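You operate a simulated robot arm through the tools that you are given. There is no shell and no other tool.

You are at the controls of a simulated robot arm. One attempt, no reset.

Task
Unplug the lamp, swap the burnt bulb for the white-based one, plug in again.
Fine: Park the lamp plug in the grey plug holder meanwhile; the burnt bulb goes on the grey bulb peg. Unplug it before a part comes off or a hand goes in. Switch off at the socket before a plug moves. Drop and knock no glass. Drag no lead or hose; leave none across the way. Keep clean things off the floor. Pinch, break and dent nothing; leave nothing switched on.

Only the result counts: the job must be done as asked and must still hold three seconds after the hand-in. Knocking over, shifting, dropping, spilling or breaking anything else fails it.

Robot
A 7-joint arm with a two-finger parallel gripper, fixed in place. Base frame: the origin is at the foot of the arm, x ahead of it, y to its left, z up. Readings come in mm, degrees, newtons and seconds.
Its first joint turns from -132.0 to 132.0 degrees. Payload 3.91 kg.
Tool frame: the origin (TCP) lies between the finger pads and is the grasp point; the fingertips stand 30 mm ahead of it; z points along the fingers, y is the line along which they close. The gripper opens to 110 mm. The fingers are 20 mm wide and 10 mm thick; the gripper's body (48 by 112 mm) begins 55 mm behind the TCP.
Orientation is that of the tool frame in the base frame, as a unit quaternion [w, x, y, z]. With the fingers straight down and closing along the base's y, the tool's x points along the base's -x, its y along +y and its z along -z.

Tools
- The arm moves only by the tool drive_tool. Its argument "moves" is a list of rows, each an object (a shift or turn left out is 0, a gripper value left out holds the last) with "offset": the shift along the base's x, y, z in mm, a list of three; "rotation": the turn, a rotation vector about the base's x, y, z in degrees, a list of three; "claw": the closure, from 0 (fully open) to 1 (shut). In form: [{"offset": [x, y, z], "rotation": [wx, wy, wz], "claw": claw}, ...]. A call has 1 to 20 rows; each row shifts and turns the commanded pose from where the row before left it. Rows are played at 5 a second. More than 50 mm and 8.6 degrees between two rows, or a gripper value outside its range, and nothing of the call is played. A pose out of reach is approached as far as the arm can. The call stops where the force on the tool passes 40 N (or 10 N more than at its start, if that is more) or the arm is blocked; 0.2 s more then pass. The fingers move at their own pace (about 108 mm/s each) and stop on an object; they squeeze with about 34 N. The grip force told is the motor's: it shows also when the fingers shut on nothing. Time passes only in rows, and 0.2 s behind the last, so rows that do not move let the fingers close. The reply holds the time, the measured pose of the TCP, the force on the tool along the base axes, the opening and the grip force, in the units named above and with some noise, with the torque about the TCP (base axes, N m) and any sound that the robot's microphone picked up.
- Cameras (640 x 400 px; columns grow to the right, rows downward): "scene" is fixed at [219.7, 501.8, 1630.5]; the picture's right is [-0.14, -0.99, 0.00], its down [-0.83, 0.12, -0.55] and it looks along [0.54, -0.08, -0.84] (base axes); focal length 360 px, centre (320, 200). "wrist" rides on the gripper at [72, 17, -103] in the tool frame; the picture's right is [-0.23, 0.97, 0.00], its down [-0.76, -0.18, -0.62] and it looks along [-0.61, -0.14, 0.78] (tool axes); focal length 222 px, centre (320, 200).
- camera(camera): a new picture of that camera. No time passes.
- locate(camera, pixels): for up to 12 pixels [column, row] of the newest picture of that camera ("zoom" is the newest enlarged one), the place [x, y, z] in the base frame of the surface seen there, good to about 2 mm. No time passes.
- inspect(camera, box): a new picture of the part [left, top, right, bottom] of that camera's present view, enlarged. No time passes.
- finish_job(): hands the job in; it is judged then, once.

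Leave the gripper open and the arm clear of the work at the hand-in unless told otherwise.

The tools are called as name(argument=value, ...) on one line, values as JSON. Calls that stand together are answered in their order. drive_tool: Moves the arm, as the interface text tells. Its arguments: {"type":"object","properties":{"moves":{"type":"array"}},"required":["moves"]} The other tools are called the same way: camera (camera) takes a picture; locate (camera, pixels) gives the place of the surface under pixels of a picture; inspect (camera, box) takes an enlarged picture of a part of a camera's view; finish_job () hands the job in.

At the start:

```text
time_s: 0.0
tcp_pos: [529.7, 285.5, 1226.7]
tool_rot: [0.0, 0.0, 1.0, 0.0]
ft_force: [0.9, -0.2, -0.6]
wrist_torque: [-0.01, 0.03, -0.05]
grip_width: 110.1
grip_force: 0.0
```

scene: 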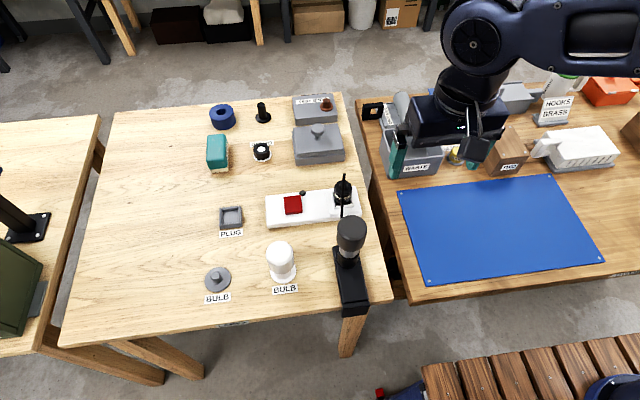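
wrist: 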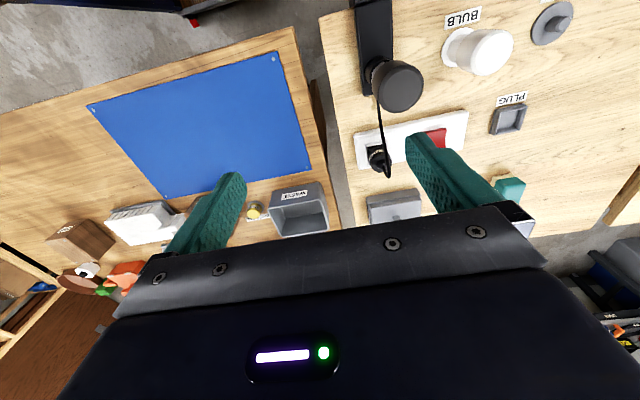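

I see a table with a power strip (white, red rocker switch around scene pixel 292,205), a plug in its right end (342,193), a lamp with dark bulb (350,240), a white-based bulb at (281,262), a bulb peg at (217,278) and a plug holder at (231,216). I'll look closer.

inspect(camera="scene", box=[190, 160, 390, 320])

inspect(camera="wrist", box=[330, 0, 600, 200])

```text
2.50 times, centred on (290, 240) of scene
```

zoom: 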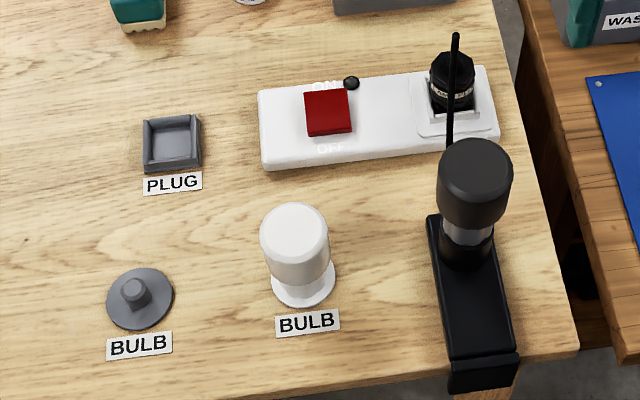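

```text
2.00 times, centred on (465, 100) of wrist
```

zoom: 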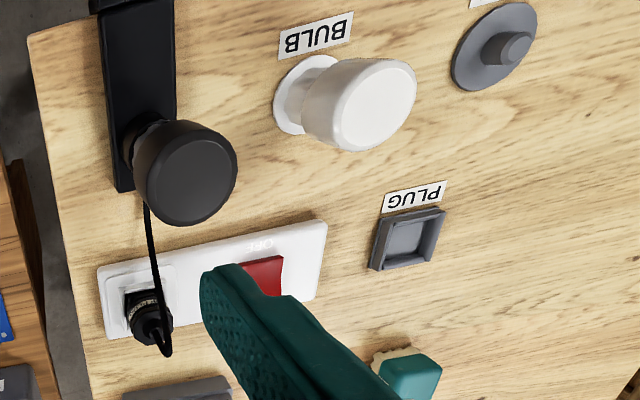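

Zooming further on each item and measuring positions.

inspect(camera="scene", box=[260, 170, 380, 245])

locate(camera="zoom", pixels=[[30, 215], [30, 310], [560, 275], [520, 90], [130, 120], [230, 120], [125, 220], [230, 220], [455, 95], [440, 30]])

inspect(camera="scene", box=[310, 160, 390, 320])

inspect(camera="scene", box=[195, 190, 310, 305])

```text
5.33 times, centred on (320, 208) of scene
```

zoom: 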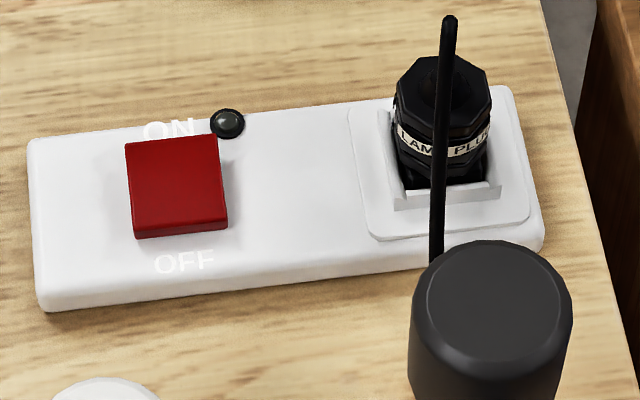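

```text
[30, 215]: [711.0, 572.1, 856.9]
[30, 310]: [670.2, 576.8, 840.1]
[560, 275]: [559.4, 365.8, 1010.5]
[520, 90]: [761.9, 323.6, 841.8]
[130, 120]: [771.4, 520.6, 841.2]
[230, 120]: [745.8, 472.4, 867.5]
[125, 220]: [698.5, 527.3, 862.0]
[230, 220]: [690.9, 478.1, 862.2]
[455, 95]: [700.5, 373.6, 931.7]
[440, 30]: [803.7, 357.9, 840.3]
```

```text
2.50 times, centred on (350, 240) of scene
```

zoom: 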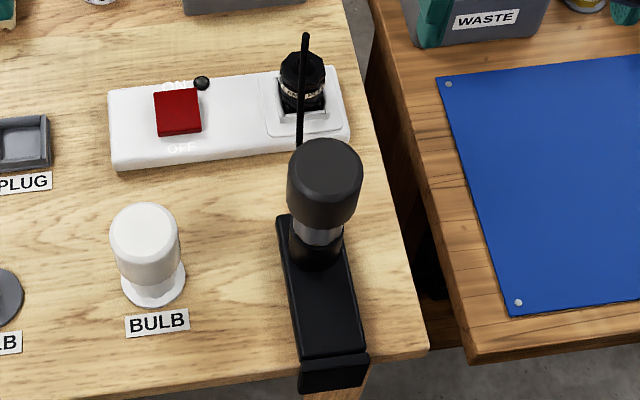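

```text
3.48 times, centred on (252, 248) of scene
```

zoom: 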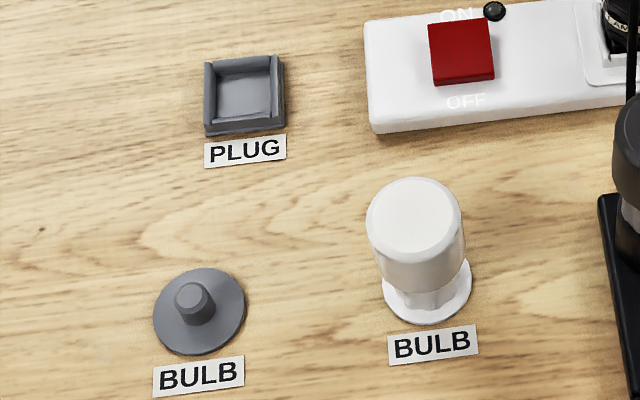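

Need the rocker's tilt: measuring heights over the red cap, the strip, and the LED.

inspect(camera="scene", box=[275, 180, 315, 225])

inspect(camera="wrist", box=[340, 80, 500, 200])

```text
8.89 times, centred on (295, 202) of scene
```

zoom: 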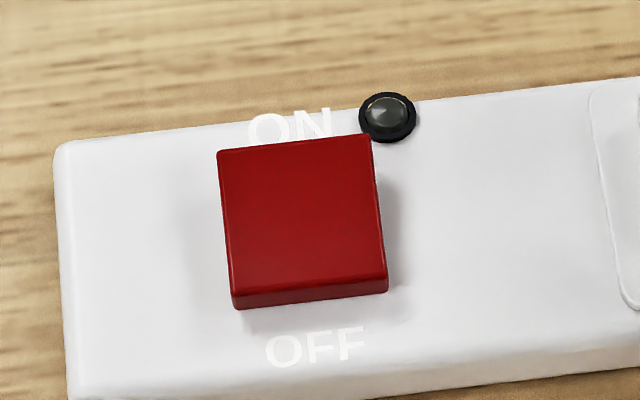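

```text
3.33 times, centred on (420, 140) of wrist
```

zoom: 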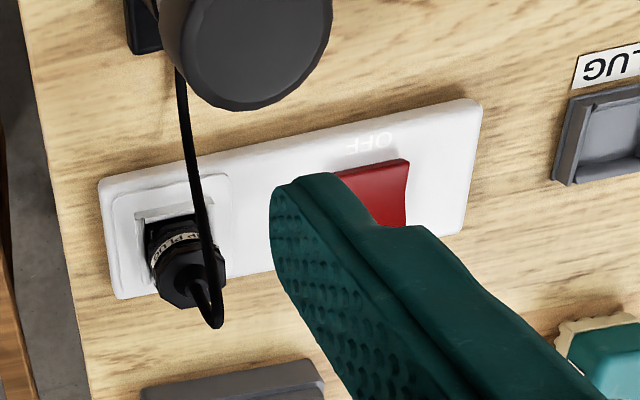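

inspect(camera="scene", box=[275, 180, 315, 225])

locate(camera="zoom", pixels=[[230, 160], [300, 155], [360, 148], [235, 225], [305, 222], [372, 215], [240, 285], [310, 280], [378, 272], [388, 115], [130, 200], [450, 250]])

```text
8.89 times, centred on (295, 202) of scene
```

zoom: 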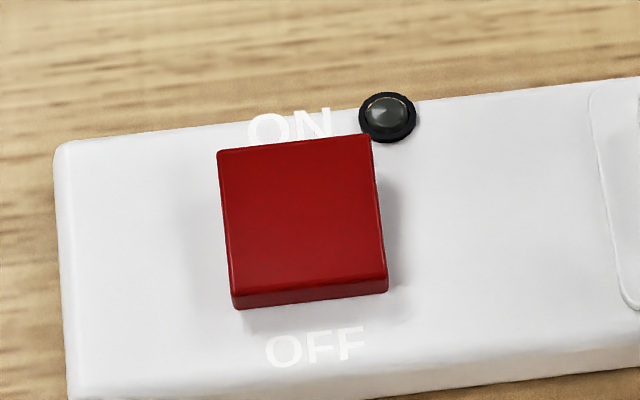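

```text
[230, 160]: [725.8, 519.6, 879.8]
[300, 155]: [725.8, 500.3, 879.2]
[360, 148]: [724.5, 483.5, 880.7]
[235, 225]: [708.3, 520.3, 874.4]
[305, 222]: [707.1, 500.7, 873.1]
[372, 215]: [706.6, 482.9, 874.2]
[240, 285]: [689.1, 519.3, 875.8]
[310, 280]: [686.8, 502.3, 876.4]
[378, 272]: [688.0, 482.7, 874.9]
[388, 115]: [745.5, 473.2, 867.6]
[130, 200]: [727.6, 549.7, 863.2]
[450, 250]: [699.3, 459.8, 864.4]
```

The ON end of the rocker reads higher (880) than the OFF end (876), with a dark LED, so it seems to be off already. I'll check the surroundings and then view it from another angle.

inspect(camera="scene", box=[195, 85, 355, 185])

inspect(camera="scene", box=[370, 80, 640, 250])

inspect(camera="scene", box=[315, 165, 385, 315])

locate(camera="scene", pixels=[[350, 228], [338, 232], [363, 232], [350, 247], [347, 258], [345, 264], [355, 290], [337, 265], [344, 300], [368, 300], [352, 305], [341, 178]])

locate(camera="scene", pixels=[[280, 250], [268, 252], [293, 252], [280, 262], [281, 274], [282, 279], [270, 278], [294, 275], [217, 273], [217, 280], [207, 284], [228, 272]])

locate(camera="scene", pixels=[[231, 216], [221, 210], [241, 208], [220, 226], [242, 225], [230, 208], [231, 224], [200, 250], [343, 183], [335, 186], [343, 200], [350, 190]])

```text
4.00 times, centred on (275, 135) of scene
```

zoom: 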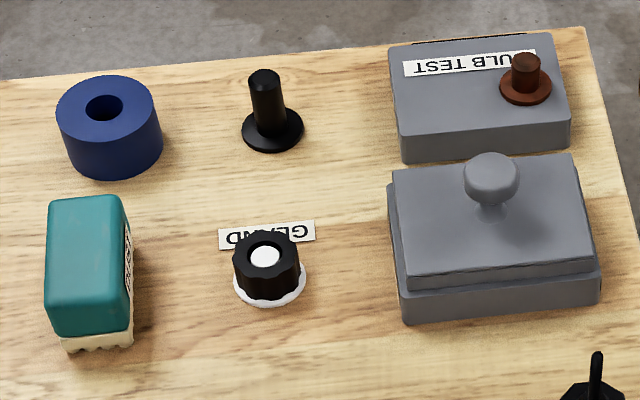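

```text
2.35 times, centred on (505, 165) of scene
```

zoom: 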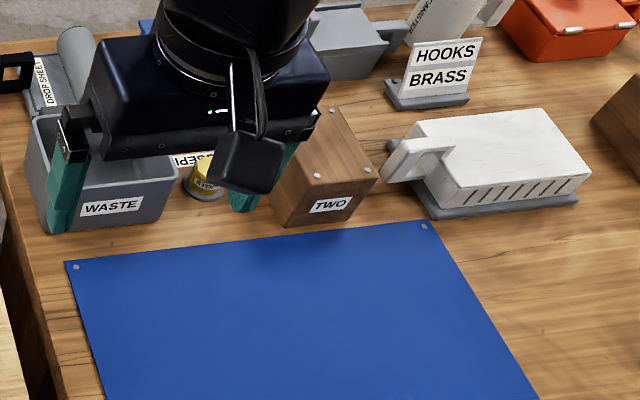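

```text
2.67 times, centred on (350, 240) of scene
```

zoom: 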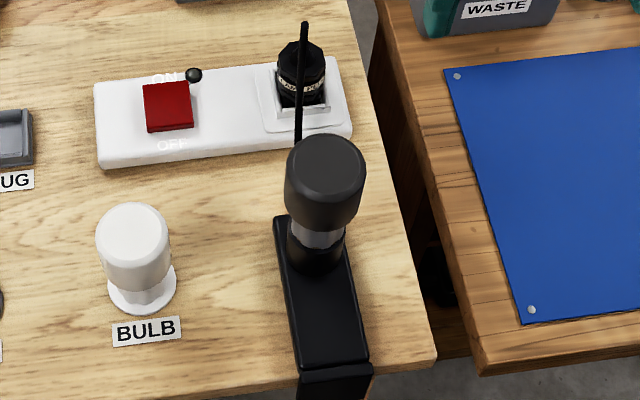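

```text
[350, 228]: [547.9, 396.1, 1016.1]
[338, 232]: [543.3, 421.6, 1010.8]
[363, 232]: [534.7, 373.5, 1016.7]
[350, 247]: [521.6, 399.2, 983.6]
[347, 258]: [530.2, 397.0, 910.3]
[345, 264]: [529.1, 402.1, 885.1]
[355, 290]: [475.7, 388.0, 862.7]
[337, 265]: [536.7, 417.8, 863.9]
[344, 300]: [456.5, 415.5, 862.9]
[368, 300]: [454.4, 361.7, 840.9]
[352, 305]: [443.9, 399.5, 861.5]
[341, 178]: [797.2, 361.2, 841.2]
```

```text
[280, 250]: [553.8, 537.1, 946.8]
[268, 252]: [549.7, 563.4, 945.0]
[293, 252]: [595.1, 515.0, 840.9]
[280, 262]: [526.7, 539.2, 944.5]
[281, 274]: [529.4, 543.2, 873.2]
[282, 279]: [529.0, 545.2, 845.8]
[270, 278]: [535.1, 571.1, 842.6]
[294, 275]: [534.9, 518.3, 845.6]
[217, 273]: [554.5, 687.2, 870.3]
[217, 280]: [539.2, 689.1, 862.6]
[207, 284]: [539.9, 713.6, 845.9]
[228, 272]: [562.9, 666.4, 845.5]
```

```text
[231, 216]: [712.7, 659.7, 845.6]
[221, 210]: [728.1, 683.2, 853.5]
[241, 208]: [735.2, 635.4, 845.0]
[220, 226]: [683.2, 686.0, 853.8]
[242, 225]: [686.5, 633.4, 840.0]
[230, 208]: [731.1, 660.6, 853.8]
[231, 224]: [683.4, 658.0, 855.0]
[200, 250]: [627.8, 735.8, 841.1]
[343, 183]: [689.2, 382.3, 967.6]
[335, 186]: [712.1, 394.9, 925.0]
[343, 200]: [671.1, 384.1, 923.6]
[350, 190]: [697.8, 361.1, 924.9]
```

I read the lamp bulb axis near (548, 396), top z 1016; new bulb near (540, 540), top 947; grey peg near (549, 689); plug holder near (708, 659); plug near (690, 378), top about 925. I'll now move the wrist camera over for a closer look at the rocker, LED and plug, staying well above everything.

drive_tool(moves=[{"offset": [5, 36, -16], "claw": 0}, {"offset": [5, 36, -16]}, {"offset": [5, 36, -16]}, {"offset": [5, 36, -16]}, {"offset": [5, 36, -16]}, {"offset": [5, 36, -16]}, {"offset": [6, 33, -16]}, {}])

camera(camera="wrist")

camera(camera="scene")

```text
time_s: 1.8
tcp_pos: [566.8, 534.8, 1115.8]
tool_rot: [0.0, 0.0, 1.0, 0.0]
ft_force: [-0.4, 0.5, -0.3]
wrist_torque: [0.03, 0.01, -0.02]
grip_width: 110.1
grip_force: 0.0
```

```text
taken
```

wrist: 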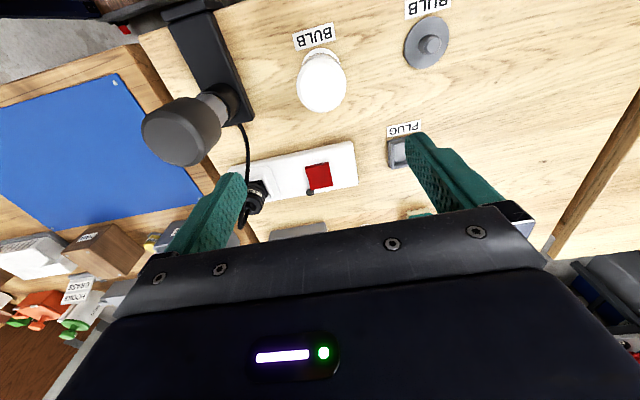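

```text
taken
```

scene: 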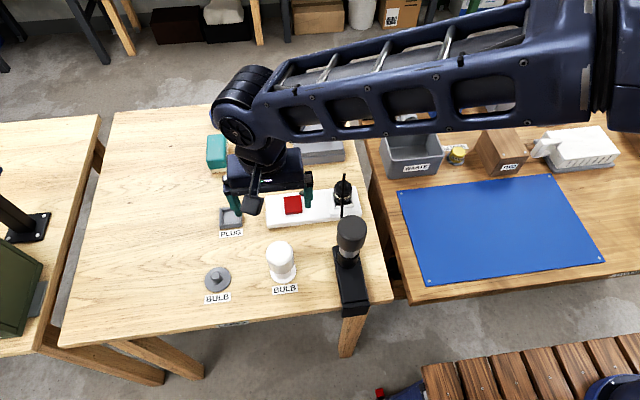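

Now zooming on the rocker, LED and plug in the wrist picture.

inspect(camera="wrist", box=[280, 140, 370, 210])

locate(camera="zoom", pixels=[[210, 200], [270, 190], [330, 180], [215, 260], [280, 250], [340, 240], [220, 320], [290, 305], [350, 290], [215, 365]])

inspect(camera="wrist", box=[130, 60, 300, 240])

inspect(camera="wrist", box=[280, 0, 460, 180])

```text
5.71 times, centred on (325, 175) of wrist
```

zoom: 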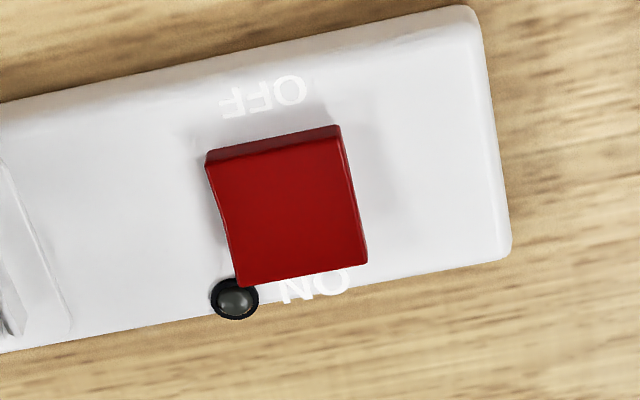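

```text
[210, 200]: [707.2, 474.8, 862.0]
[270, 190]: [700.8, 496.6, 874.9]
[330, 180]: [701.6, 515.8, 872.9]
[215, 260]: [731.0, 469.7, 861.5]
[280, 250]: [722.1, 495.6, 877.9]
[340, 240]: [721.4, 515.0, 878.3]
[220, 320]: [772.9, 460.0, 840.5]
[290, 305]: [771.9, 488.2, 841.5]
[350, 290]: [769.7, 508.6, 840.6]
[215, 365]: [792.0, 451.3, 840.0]
```

```text
2.22 times, centred on (215, 150) of wrist
```

zoom: 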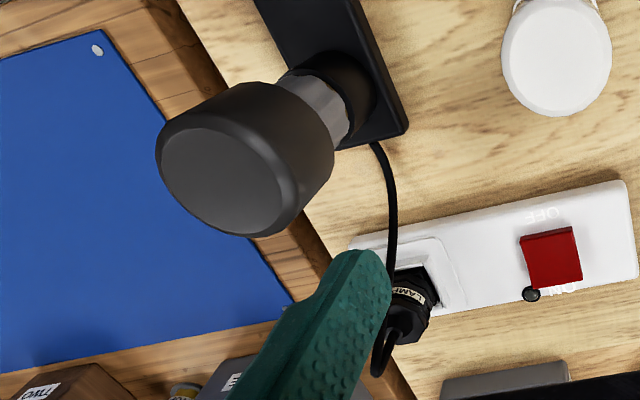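

```text
2.22 times, centred on (370, 90) of wrist
```

zoom: 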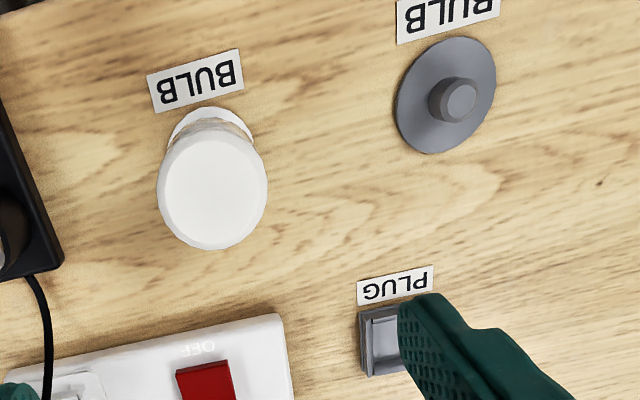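

The rocker's ON end is raised and its OFF end down, LED dark. To be certain I'll yaw the camera to look from the −y side at the strip, plug and lamp (profile view), staying above z 1080.

drive_tool(moves=[{"offset": [8, -27, 2], "rotation": [0, 0, 8.2]}, {"offset": [8, -27, 2], "rotation": [0, 0, 8.2]}, {"offset": [8, -27, 2], "rotation": [0, 0, 8.2]}, {"offset": [8, -27, 0], "rotation": [0, 0, 8.2]}, {"offset": [8, -27, 0], "rotation": [0, 0, 8.2]}, {"offset": [8, -27, 0], "rotation": [0, 0, 8.2]}, {"offset": [8, -27, 0], "rotation": [0, 0, 8.2]}, {"offset": [8, -27, 0], "rotation": [0, 0, 8.2]}, {"offset": [8, -27, 0], "rotation": [0, 0, 8.2]}, {"offset": [8, -27, 0], "rotation": [0, 0, 8.2]}, {"offset": [8, -28, -10], "rotation": [0, 0, 8.0]}, {}])

camera(camera="wrist")

camera(camera="scene")

```text
time_s: 4.4
tcp_pos: [653.5, 236.9, 1109.7]
tool_rot: [0.0, 0.708, -0.706, 0.0]
ft_force: [0.1, 0.4, -0.2]
wrist_torque: [-0.02, 0.02, -0.02]
grip_width: 109.9
grip_force: 0.0
```

```text
taken
```

wrist: 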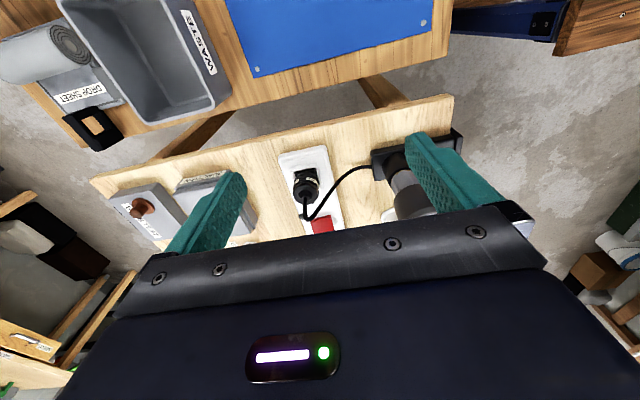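

```text
taken
```

scene: 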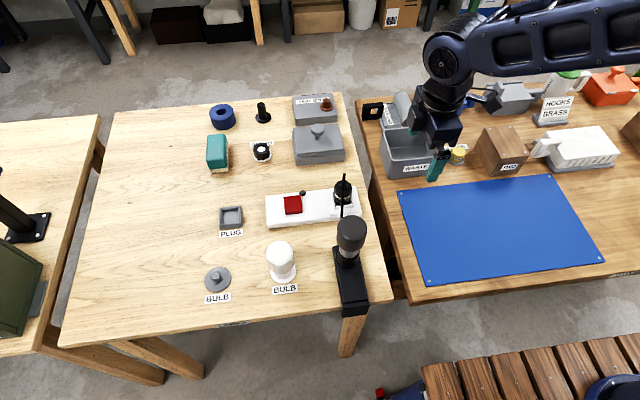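

inspect(camera="wrist", box=[260, 140, 440, 240])

inspect(camera="wrist", box=[270, 150, 340, 235])

locate(camera="zoom", pixels=[[310, 200], [310, 240], [310, 280], [320, 320], [340, 290], [390, 200], [270, 180], [330, 140], [350, 170], [280, 120], [400, 340], [340, 260]])

```text
3.56 times, centred on (350, 190) of wrist
```

zoom: 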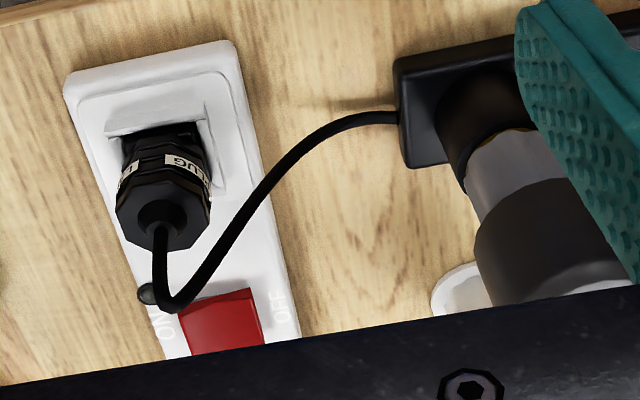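

```text
4.71 times, centred on (305, 192) of wrist
```

zoom: 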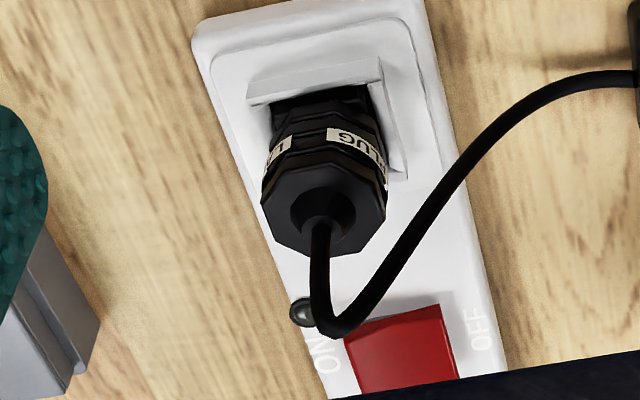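

```text
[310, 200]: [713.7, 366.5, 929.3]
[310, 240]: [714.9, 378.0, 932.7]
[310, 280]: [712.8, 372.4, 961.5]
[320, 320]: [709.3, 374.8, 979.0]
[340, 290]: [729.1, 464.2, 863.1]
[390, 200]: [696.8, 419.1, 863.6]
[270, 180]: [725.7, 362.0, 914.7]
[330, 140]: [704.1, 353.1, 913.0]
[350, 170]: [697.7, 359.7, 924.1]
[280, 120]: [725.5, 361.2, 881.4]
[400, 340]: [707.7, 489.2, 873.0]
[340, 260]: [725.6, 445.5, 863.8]
```

The plug's cord rises out of the top to about z 985 then arcs to the lamp foot. I'll zoom from both views to get the plug's octagon, its centre and heights.

inspect(camera="scene", box=[322, 170, 364, 214])

locate(camera="zoom", pixels=[[190, 150], [225, 130], [375, 130], [405, 160], [405, 200], [370, 225], [260, 230], [200, 200], [300, 100], [250, 330], [350, 330], [180, 290]])

inspect(camera="wrist", box=[285, 160, 330, 225])

locate(camera="zoom", pixels=[[200, 220], [215, 170], [260, 155], [330, 155], [365, 175], [375, 215], [350, 260], [300, 270], [300, 350], [290, 140], [240, 110], [330, 90]])

```text
9.09 times, centred on (343, 192) of scene
```

zoom: 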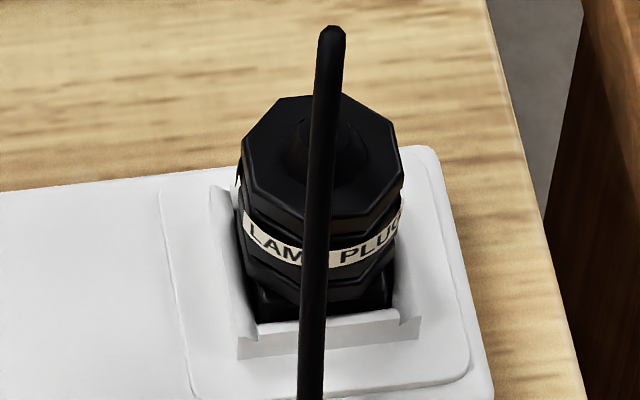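

```text
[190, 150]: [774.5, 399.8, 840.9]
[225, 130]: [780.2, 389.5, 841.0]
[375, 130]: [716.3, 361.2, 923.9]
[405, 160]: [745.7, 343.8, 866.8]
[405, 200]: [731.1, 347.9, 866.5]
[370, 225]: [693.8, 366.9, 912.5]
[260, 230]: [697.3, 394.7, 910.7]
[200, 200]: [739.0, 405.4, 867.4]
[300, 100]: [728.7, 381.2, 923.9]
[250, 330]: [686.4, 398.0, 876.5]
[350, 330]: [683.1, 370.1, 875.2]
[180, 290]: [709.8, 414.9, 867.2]
```

```text
6.15 times, centred on (308, 192) of wrist
```

zoom: 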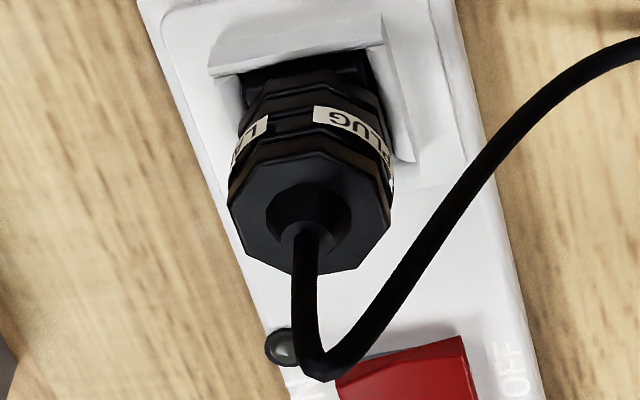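

```text
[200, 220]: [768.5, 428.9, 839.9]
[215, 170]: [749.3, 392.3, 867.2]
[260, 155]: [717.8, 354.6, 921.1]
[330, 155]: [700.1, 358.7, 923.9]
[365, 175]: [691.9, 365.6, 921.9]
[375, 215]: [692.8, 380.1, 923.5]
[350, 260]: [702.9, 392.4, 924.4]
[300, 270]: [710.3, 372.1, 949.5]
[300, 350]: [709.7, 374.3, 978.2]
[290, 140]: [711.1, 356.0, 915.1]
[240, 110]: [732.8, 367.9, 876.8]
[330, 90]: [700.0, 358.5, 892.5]
```

inspect(camera="wrist", box=[285, 160, 330, 225])

locate(camera="zoom", pixels=[[300, 362], [312, 372], [325, 376], [338, 370], [360, 345], [400, 285], [440, 215], [500, 140], [560, 85], [620, 50], [250, 62], [395, 110]])

locate(camera="zoom", pixels=[[300, 130], [290, 120], [300, 100], [300, 85], [340, 100], [270, 190], [320, 185], [360, 225], [260, 240], [330, 250], [300, 75], [220, 80]])

inspect(camera="wrist", box=[360, 120, 470, 230])

```text
6.15 times, centred on (308, 192) of wrist
```

zoom: 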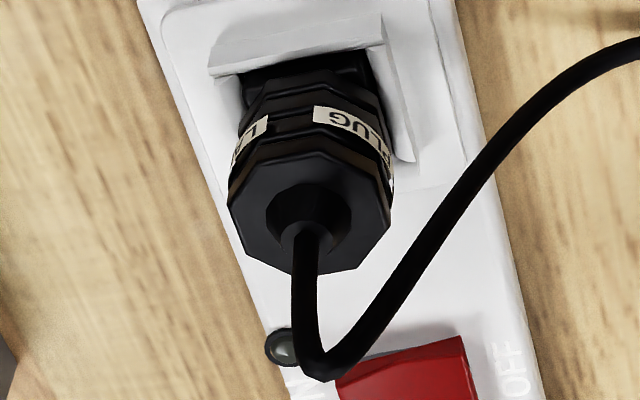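

```text
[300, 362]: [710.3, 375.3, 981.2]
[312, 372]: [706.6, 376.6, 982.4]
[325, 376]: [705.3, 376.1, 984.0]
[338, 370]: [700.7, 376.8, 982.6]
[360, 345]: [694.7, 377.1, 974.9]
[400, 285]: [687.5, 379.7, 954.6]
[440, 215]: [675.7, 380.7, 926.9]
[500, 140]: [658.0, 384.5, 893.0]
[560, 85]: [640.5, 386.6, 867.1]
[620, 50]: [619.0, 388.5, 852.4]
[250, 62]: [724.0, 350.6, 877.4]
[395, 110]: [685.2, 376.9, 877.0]
```

```text
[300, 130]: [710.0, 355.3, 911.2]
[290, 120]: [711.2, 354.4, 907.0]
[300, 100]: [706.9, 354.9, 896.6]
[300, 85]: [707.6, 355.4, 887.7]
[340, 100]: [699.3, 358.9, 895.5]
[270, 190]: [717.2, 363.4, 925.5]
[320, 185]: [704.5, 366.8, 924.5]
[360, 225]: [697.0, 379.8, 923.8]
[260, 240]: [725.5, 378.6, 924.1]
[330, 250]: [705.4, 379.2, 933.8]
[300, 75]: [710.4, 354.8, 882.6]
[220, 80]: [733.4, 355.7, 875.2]
```

```text
3.64 times, centred on (415, 175) of wrist
```

zoom: 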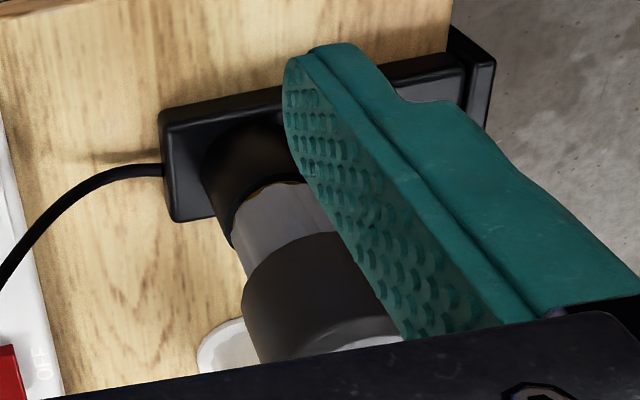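

Cord peak is z≈984, so gripping with TCP at ≈932 keeps the palm above it. Let me read the lamp's bulb geometry from this view and the strip's yaw.

locate(camera="zoom", pixels=[[250, 150], [240, 180], [270, 190], [270, 215], [280, 230], [290, 240], [290, 270], [290, 310], [240, 240], [250, 300], [180, 180], [250, 250]])

inspect(camera="scene", box=[260, 180, 370, 235])

locate(camera="zoom", pixels=[[60, 130], [150, 118], [250, 105], [350, 95], [440, 85], [70, 235], [200, 220], [300, 208], [400, 197], [150, 228], [330, 205], [560, 120]])

```text
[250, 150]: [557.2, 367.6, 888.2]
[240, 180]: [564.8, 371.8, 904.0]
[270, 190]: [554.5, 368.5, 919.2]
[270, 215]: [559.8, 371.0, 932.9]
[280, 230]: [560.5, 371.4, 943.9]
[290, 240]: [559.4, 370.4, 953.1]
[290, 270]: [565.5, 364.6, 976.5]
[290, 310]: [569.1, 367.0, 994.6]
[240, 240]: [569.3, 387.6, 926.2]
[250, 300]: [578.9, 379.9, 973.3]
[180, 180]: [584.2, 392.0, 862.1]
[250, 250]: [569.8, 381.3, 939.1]
```

```text
5.82 times, centred on (315, 208) of scene
```

zoom: 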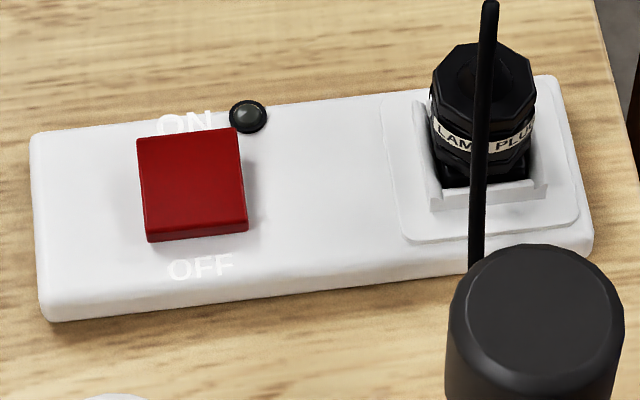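

```text
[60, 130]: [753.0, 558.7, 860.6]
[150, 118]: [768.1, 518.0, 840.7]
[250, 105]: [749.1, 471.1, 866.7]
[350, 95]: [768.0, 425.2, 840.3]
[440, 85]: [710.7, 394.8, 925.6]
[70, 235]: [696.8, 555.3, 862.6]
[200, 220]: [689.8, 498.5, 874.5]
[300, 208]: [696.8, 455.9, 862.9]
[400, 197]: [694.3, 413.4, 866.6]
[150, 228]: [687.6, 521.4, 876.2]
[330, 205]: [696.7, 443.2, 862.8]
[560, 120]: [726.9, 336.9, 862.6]
```

Next: yaw back to the default (fingers closing along y, so the cord exits between them) while moving above the plug at about (709.5, 374), still at z≈1110.

drive_tool(moves=[{"offset": [5, 12, 0], "rotation": [0, 0, -8.2]}, {"offset": [5, 12, 0], "rotation": [0, 0, -8.2]}, {"offset": [5, 12, 0], "rotation": [0, 0, -8.2]}, {"offset": [5, 12, 0], "rotation": [0, 0, -8.2]}, {"offset": [5, 12, 0], "rotation": [0, 0, -8.2]}, {"offset": [5, 12, 0], "rotation": [0, 0, -8.2]}, {"offset": [5, 13, 0], "rotation": [0, 0, -8.2]}, {"offset": [5, 13, 0], "rotation": [0, 0, -8.2]}, {"offset": [5, 13, 0], "rotation": [0, 0, -8.2]}, {"offset": [5, 13, 0], "rotation": [0, 0, -8.2]}, {"offset": [5, 13, 0], "rotation": [0, 0, -8.0]}, {}])

camera(camera="wrist")

camera(camera="scene")

```text
time_s: 7.0
tcp_pos: [707.5, 374.0, 1110.1]
tool_rot: [0.001, 0.001, 1.0, 0.0]
ft_force: [0.4, 0.6, -0.4]
wrist_torque: [-0.02, 0.0, 0.02]
grip_width: 109.8
grip_force: 0.1
```

```text
taken
```

wrist: 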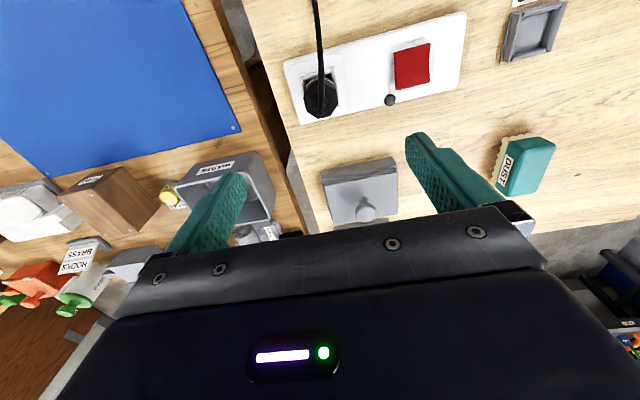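

```text
taken
```

scene: 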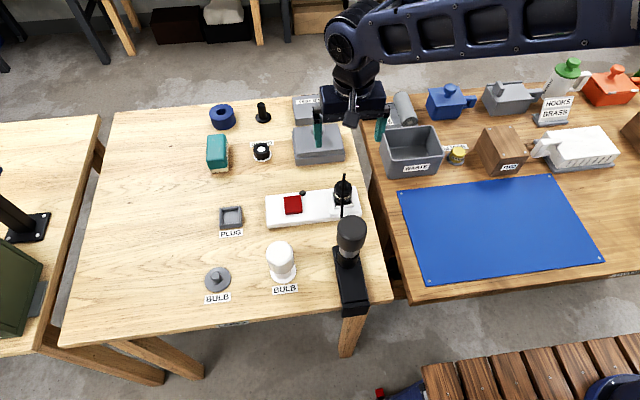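

Good view: plug at (320,95), rocker at (411,66), holder at (533,33). Zooming on each to fix centres.

inspect(camera="wrist", box=[290, 50, 350, 130])

locate(camera="zoom", pixels=[[270, 200], [300, 170], [355, 170], [390, 200], [390, 250], [365, 285], [310, 290], [270, 250], [330, 220], [240, 150], [430, 150], [330, 340]])

inspect(camera="wrist", box=[375, 30, 455, 120])

inspect(camera="wrist", box=[490, 0, 580, 70])

```text
5.00 times, centred on (320, 90) of wrist
```

zoom: 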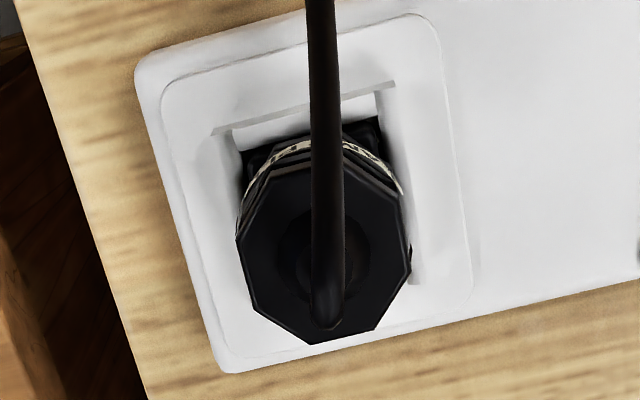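

```text
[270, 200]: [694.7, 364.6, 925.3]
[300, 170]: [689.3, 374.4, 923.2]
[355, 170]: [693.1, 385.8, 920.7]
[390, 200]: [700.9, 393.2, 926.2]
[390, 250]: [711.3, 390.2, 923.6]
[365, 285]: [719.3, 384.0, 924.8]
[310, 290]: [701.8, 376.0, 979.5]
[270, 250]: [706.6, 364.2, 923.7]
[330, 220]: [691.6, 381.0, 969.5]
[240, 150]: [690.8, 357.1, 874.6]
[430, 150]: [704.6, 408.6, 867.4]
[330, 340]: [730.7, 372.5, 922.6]
```

```text
4.44 times, centred on (415, 75) of wrist
```

zoom: 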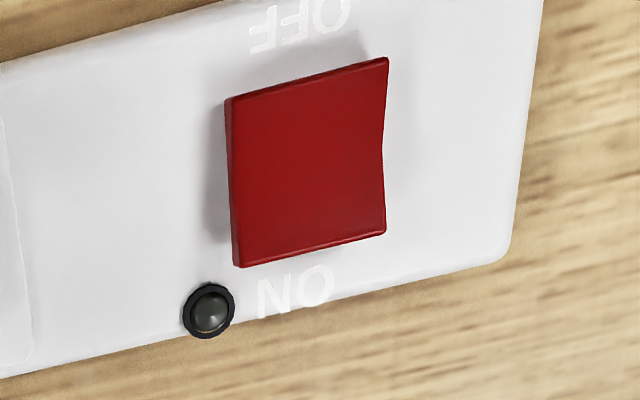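

```text
5.71 times, centred on (535, 35) of wrist
```

zoom: 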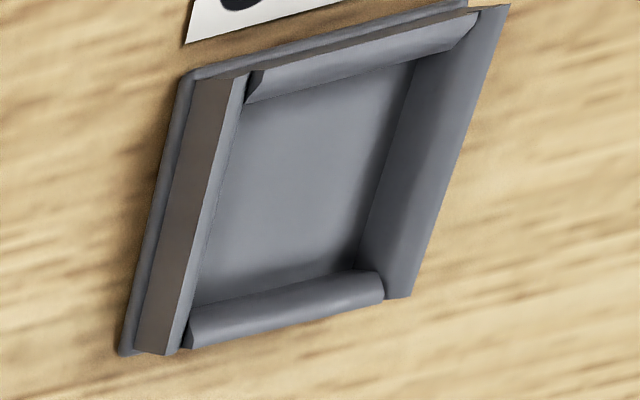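

Rocker heights once more from this view (OFF end at top of the zoom, ON end at bottom), and holder geometry.

inspect(camera="wrist", box=[375, 30, 455, 120])

locate(camera="zoom", pixels=[[245, 105], [310, 90], [375, 72], [240, 150], [310, 130], [372, 115], [245, 255], [310, 242], [375, 228], [245, 215], [310, 200], [375, 188]])

inspect(camera="wrist", box=[490, 0, 580, 70])

locate(camera="zoom", pixels=[[230, 85], [170, 345], [140, 345], [490, 15], [400, 290], [300, 180], [245, 100], [410, 65], [350, 270], [190, 305], [360, 40], [290, 320]])

locate(camera="zoom", pixels=[[205, 200], [225, 200], [240, 170], [440, 150], [400, 150], [385, 180], [300, 85], [340, 60], [260, 320], [270, 300], [450, 25], [210, 250]])

```text
4.44 times, centred on (415, 75) of wrist
```

zoom: 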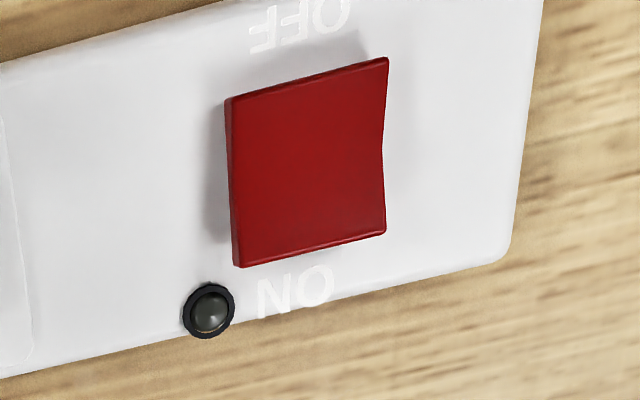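

```text
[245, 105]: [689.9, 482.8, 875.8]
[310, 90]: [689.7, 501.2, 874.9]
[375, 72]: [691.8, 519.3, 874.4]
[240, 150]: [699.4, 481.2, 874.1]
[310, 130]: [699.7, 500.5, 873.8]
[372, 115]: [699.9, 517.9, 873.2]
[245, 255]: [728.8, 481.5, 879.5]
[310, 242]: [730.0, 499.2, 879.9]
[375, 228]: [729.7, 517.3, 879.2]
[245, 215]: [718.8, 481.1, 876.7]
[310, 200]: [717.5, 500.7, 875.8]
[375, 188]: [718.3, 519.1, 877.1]
```

```text
5.71 times, centred on (535, 35) of wrist
```

zoom: 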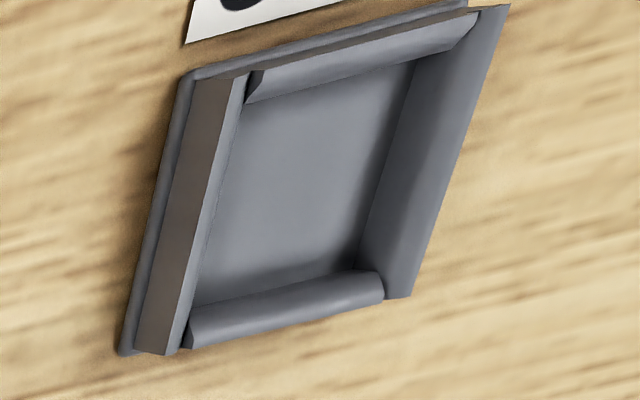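

```text
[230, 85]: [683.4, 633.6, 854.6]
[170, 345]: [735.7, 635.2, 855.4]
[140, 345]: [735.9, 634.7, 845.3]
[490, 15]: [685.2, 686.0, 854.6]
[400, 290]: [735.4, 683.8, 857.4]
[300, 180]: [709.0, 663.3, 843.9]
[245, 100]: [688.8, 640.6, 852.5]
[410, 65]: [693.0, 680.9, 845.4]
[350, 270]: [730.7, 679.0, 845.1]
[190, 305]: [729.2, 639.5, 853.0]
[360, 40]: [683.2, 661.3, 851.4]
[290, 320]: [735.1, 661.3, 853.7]
```

```text
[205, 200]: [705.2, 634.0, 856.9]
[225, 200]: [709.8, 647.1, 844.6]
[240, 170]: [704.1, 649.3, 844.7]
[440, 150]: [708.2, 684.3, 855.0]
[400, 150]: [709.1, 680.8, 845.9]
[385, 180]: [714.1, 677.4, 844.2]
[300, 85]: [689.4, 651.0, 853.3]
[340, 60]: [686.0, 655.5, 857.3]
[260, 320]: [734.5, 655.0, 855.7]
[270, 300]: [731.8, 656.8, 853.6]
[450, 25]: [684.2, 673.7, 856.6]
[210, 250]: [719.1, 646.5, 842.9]
```

Rocker: ON end z≈879.5, OFF end z≈875, LED dark, so the socket is already switched off and must stay so. Plug centre ≈ (710, 375.5). Descending over it with the fingers open, TCP to about z 932.

drive_tool(moves=[{"offset": [2.5, 1.5, -40], "claw": 0}, {"offset": [0, 0, -40]}, {"offset": [0, 0, -40]}, {"offset": [0, 0, -30]}, {"offset": [0, 0, -18]}, {"offset": [0, 0, -10]}, {}])

camera(camera="wrist")

inspect(camera="scene", box=[280, 120, 400, 230])

```text
time_s: 8.6
tcp_pos: [713.3, 375.2, 932.7]
tool_rot: [0.0, 0.0, 1.0, 0.0]
ft_force: [0.1, 0.6, -0.3]
wrist_torque: [-0.01, -0.01, -0.01]
grip_width: 110.0
grip_force: 0.0
```

```text
taken
```

wrist: 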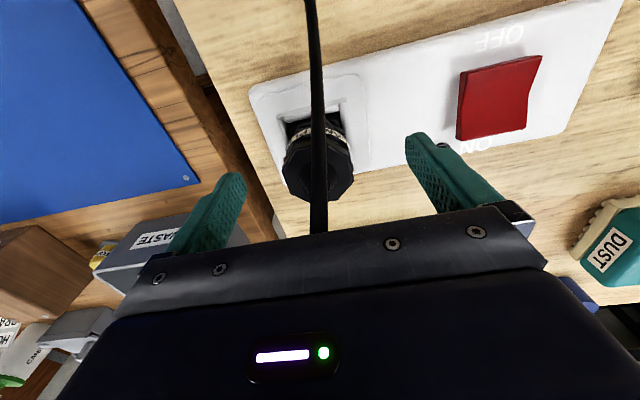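

```text
3.64 times, centred on (340, 175) of scene
```

zoom: 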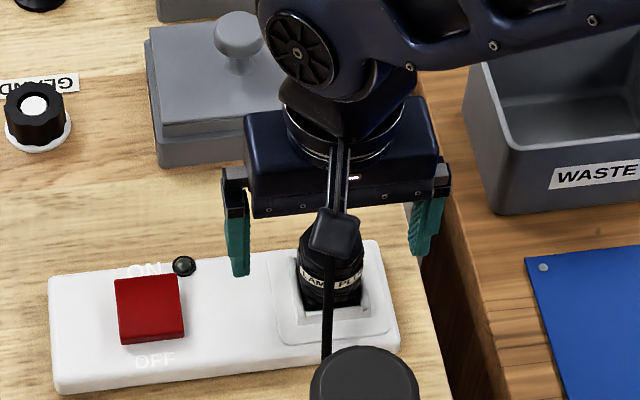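

inspect(camera="wrist", box=[225, 80, 425, 230])

locate(camera="zoom", pixels=[[190, 310], [210, 340], [235, 370], [370, 365], [395, 335], [395, 295], [380, 250], [200, 265], [250, 330], [350, 330], [250, 230], [370, 210]])

```text
2.67 times, centred on (325, 155) of wrist
```

zoom: 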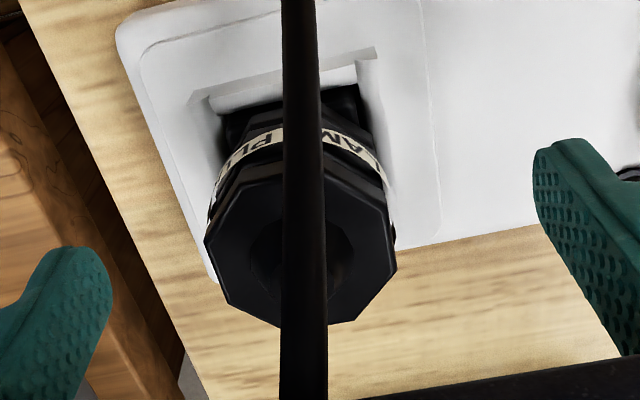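

```text
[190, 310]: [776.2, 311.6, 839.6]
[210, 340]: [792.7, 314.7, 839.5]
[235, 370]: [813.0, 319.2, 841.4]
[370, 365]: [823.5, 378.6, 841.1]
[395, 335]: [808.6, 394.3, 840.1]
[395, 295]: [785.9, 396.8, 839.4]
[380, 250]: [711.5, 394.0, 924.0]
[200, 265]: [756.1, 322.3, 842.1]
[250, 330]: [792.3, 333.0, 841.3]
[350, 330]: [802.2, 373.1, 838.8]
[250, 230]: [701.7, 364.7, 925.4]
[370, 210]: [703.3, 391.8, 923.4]
```

Plug is centred between the open fingers (centre ≈ (709, 376)), cord passes between them under the palm. Closing the fingers on the plug body.

drive_tool(moves=[{"offset": [-1, 0.7, 0]}, {"claw": 1}, {"claw": 1}, {"claw": 1}, {"claw": 1}])

camera(camera="wrist")

inspect(camera="scene", box=[280, 120, 400, 230])

```text
time_s: 9.8
tcp_pos: [712.7, 375.3, 931.3]
tool_rot: [0.001, 0.001, 1.0, 0.0]
ft_force: [0.4, -0.4, -0.1]
wrist_torque: [-0.03, -0.03, -0.04]
grip_width: 40.1
grip_force: 33.9
```

```text
taken
```

wrist: 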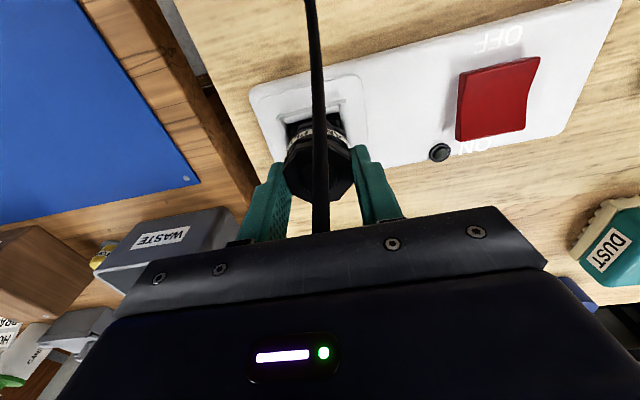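

```text
3.64 times, centred on (340, 175) of scene
```

zoom: 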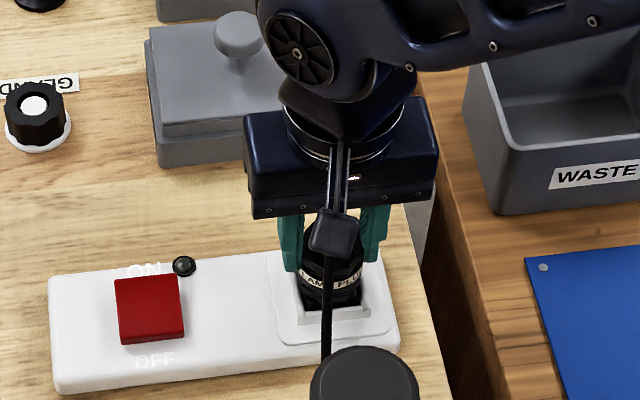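

Gripped firmly (40.1 mm, 34 N), no side load. Pulling straight up slowly.

drive_tool(moves=[{"offset": [0, 0, 3]}, {"offset": [0, 0, 3]}, {"offset": [0, 0, 4]}, {"offset": [0, 0, 5]}, {}])

camera(camera="wrist")

inspect(camera="scene", box=[280, 120, 400, 230])

```text
time_s: 11.0
tcp_pos: [710.8, 376.5, 947.5]
tool_rot: [0.0, 0.0, 1.0, 0.0]
ft_force: [-0.1, -0.2, -0.7]
wrist_torque: [0.01, 0.0, 0.02]
grip_width: 40.0
grip_force: 34.0
```

```text
taken
```

wrist: 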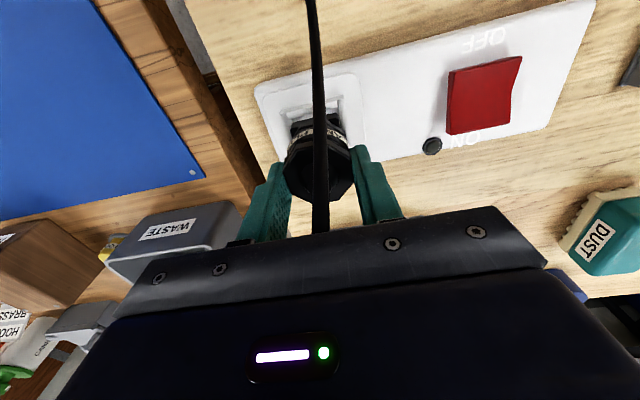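

```text
3.64 times, centred on (340, 175) of scene
```

zoom: 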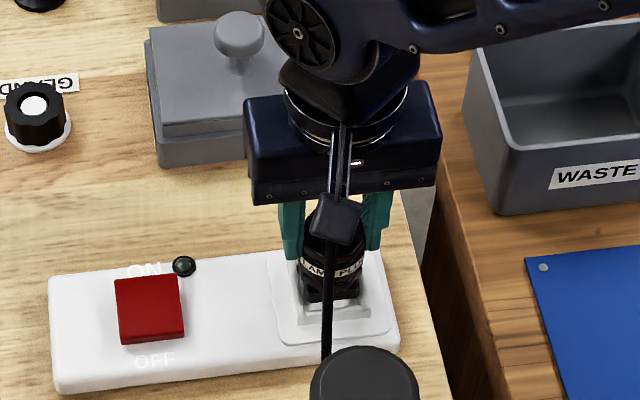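

The plug follows the fingers, no resistance. Continue lifting to see its underside clear the socket.

drive_tool(moves=[{"offset": [0, 0, 10]}, {"offset": [0, 0, 15]}, {"offset": [0, 0, 20]}, {"offset": [0, 0, 20]}, {}])

camera(camera="wrist")

inspect(camera="scene", box=[260, 120, 400, 250])

```text
time_s: 12.2
tcp_pos: [708.9, 373.0, 1010.3]
tool_rot: [-0.001, 0.001, 1.0, 0.0]
ft_force: [0.1, -0.1, -1.2]
wrist_torque: [0.01, 0.0, 0.0]
grip_width: 39.9
grip_force: 34.0
```

```text
taken
```

wrist: 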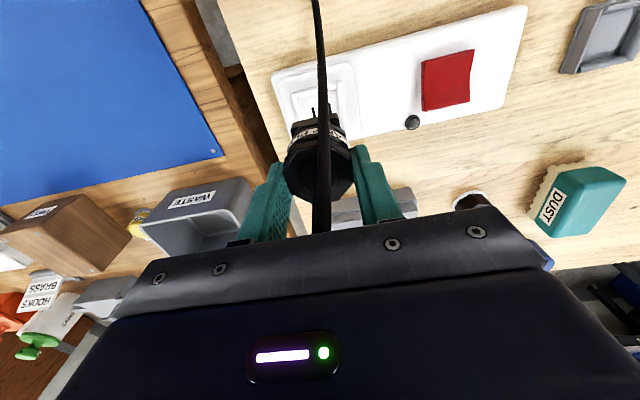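

```text
3.08 times, centred on (330, 185) of scene
```

zoom: 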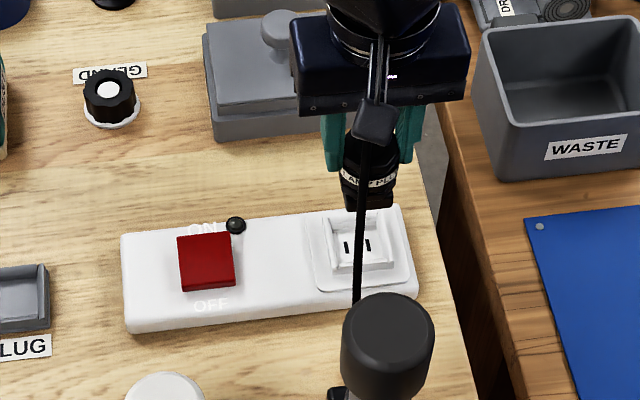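

Plug is out; the socket shows two slots. Let me measure the plug's underside, its pins, and the empty socket.

inspect(camera="wrist", box=[275, 60, 365, 150])

locate(camera="zoom", pixels=[[255, 215], [265, 195], [300, 190], [290, 205], [330, 150], [260, 130], [350, 100], [250, 240], [380, 230], [310, 60], [370, 170], [310, 240]])

inspect(camera="scene", box=[320, 160, 370, 220])

locate(camera="zoom", pixels=[[280, 340], [345, 335], [310, 345], [230, 270], [230, 360], [390, 350], [410, 270], [320, 380], [310, 270], [240, 300], [300, 180], [320, 160]])

```text
4.44 times, centred on (320, 105) of wrist
```

zoom: 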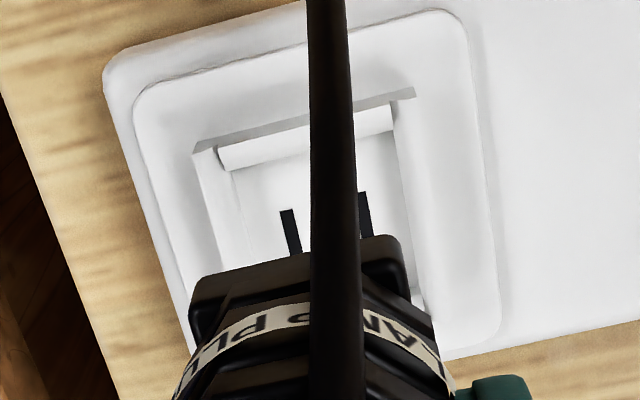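

```text
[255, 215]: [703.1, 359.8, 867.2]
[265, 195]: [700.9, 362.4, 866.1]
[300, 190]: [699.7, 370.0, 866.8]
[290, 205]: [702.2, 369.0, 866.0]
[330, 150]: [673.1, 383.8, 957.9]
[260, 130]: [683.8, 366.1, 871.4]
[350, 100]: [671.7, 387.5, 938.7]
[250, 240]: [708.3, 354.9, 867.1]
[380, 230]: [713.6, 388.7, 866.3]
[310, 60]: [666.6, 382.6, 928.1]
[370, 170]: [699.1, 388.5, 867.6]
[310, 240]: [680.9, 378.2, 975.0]
```

```text
6.67 times, centred on (345, 190) of scene
```

zoom: 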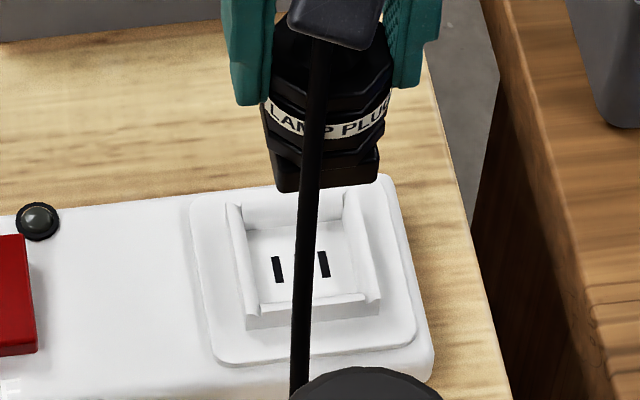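

```text
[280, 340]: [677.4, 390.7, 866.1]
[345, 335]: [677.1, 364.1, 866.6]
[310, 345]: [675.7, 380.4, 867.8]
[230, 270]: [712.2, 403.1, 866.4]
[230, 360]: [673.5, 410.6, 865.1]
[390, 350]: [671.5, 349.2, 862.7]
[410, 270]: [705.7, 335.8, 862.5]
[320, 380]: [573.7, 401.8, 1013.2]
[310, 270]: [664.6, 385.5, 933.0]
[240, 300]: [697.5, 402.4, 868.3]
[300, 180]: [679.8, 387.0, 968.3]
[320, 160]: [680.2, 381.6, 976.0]
```

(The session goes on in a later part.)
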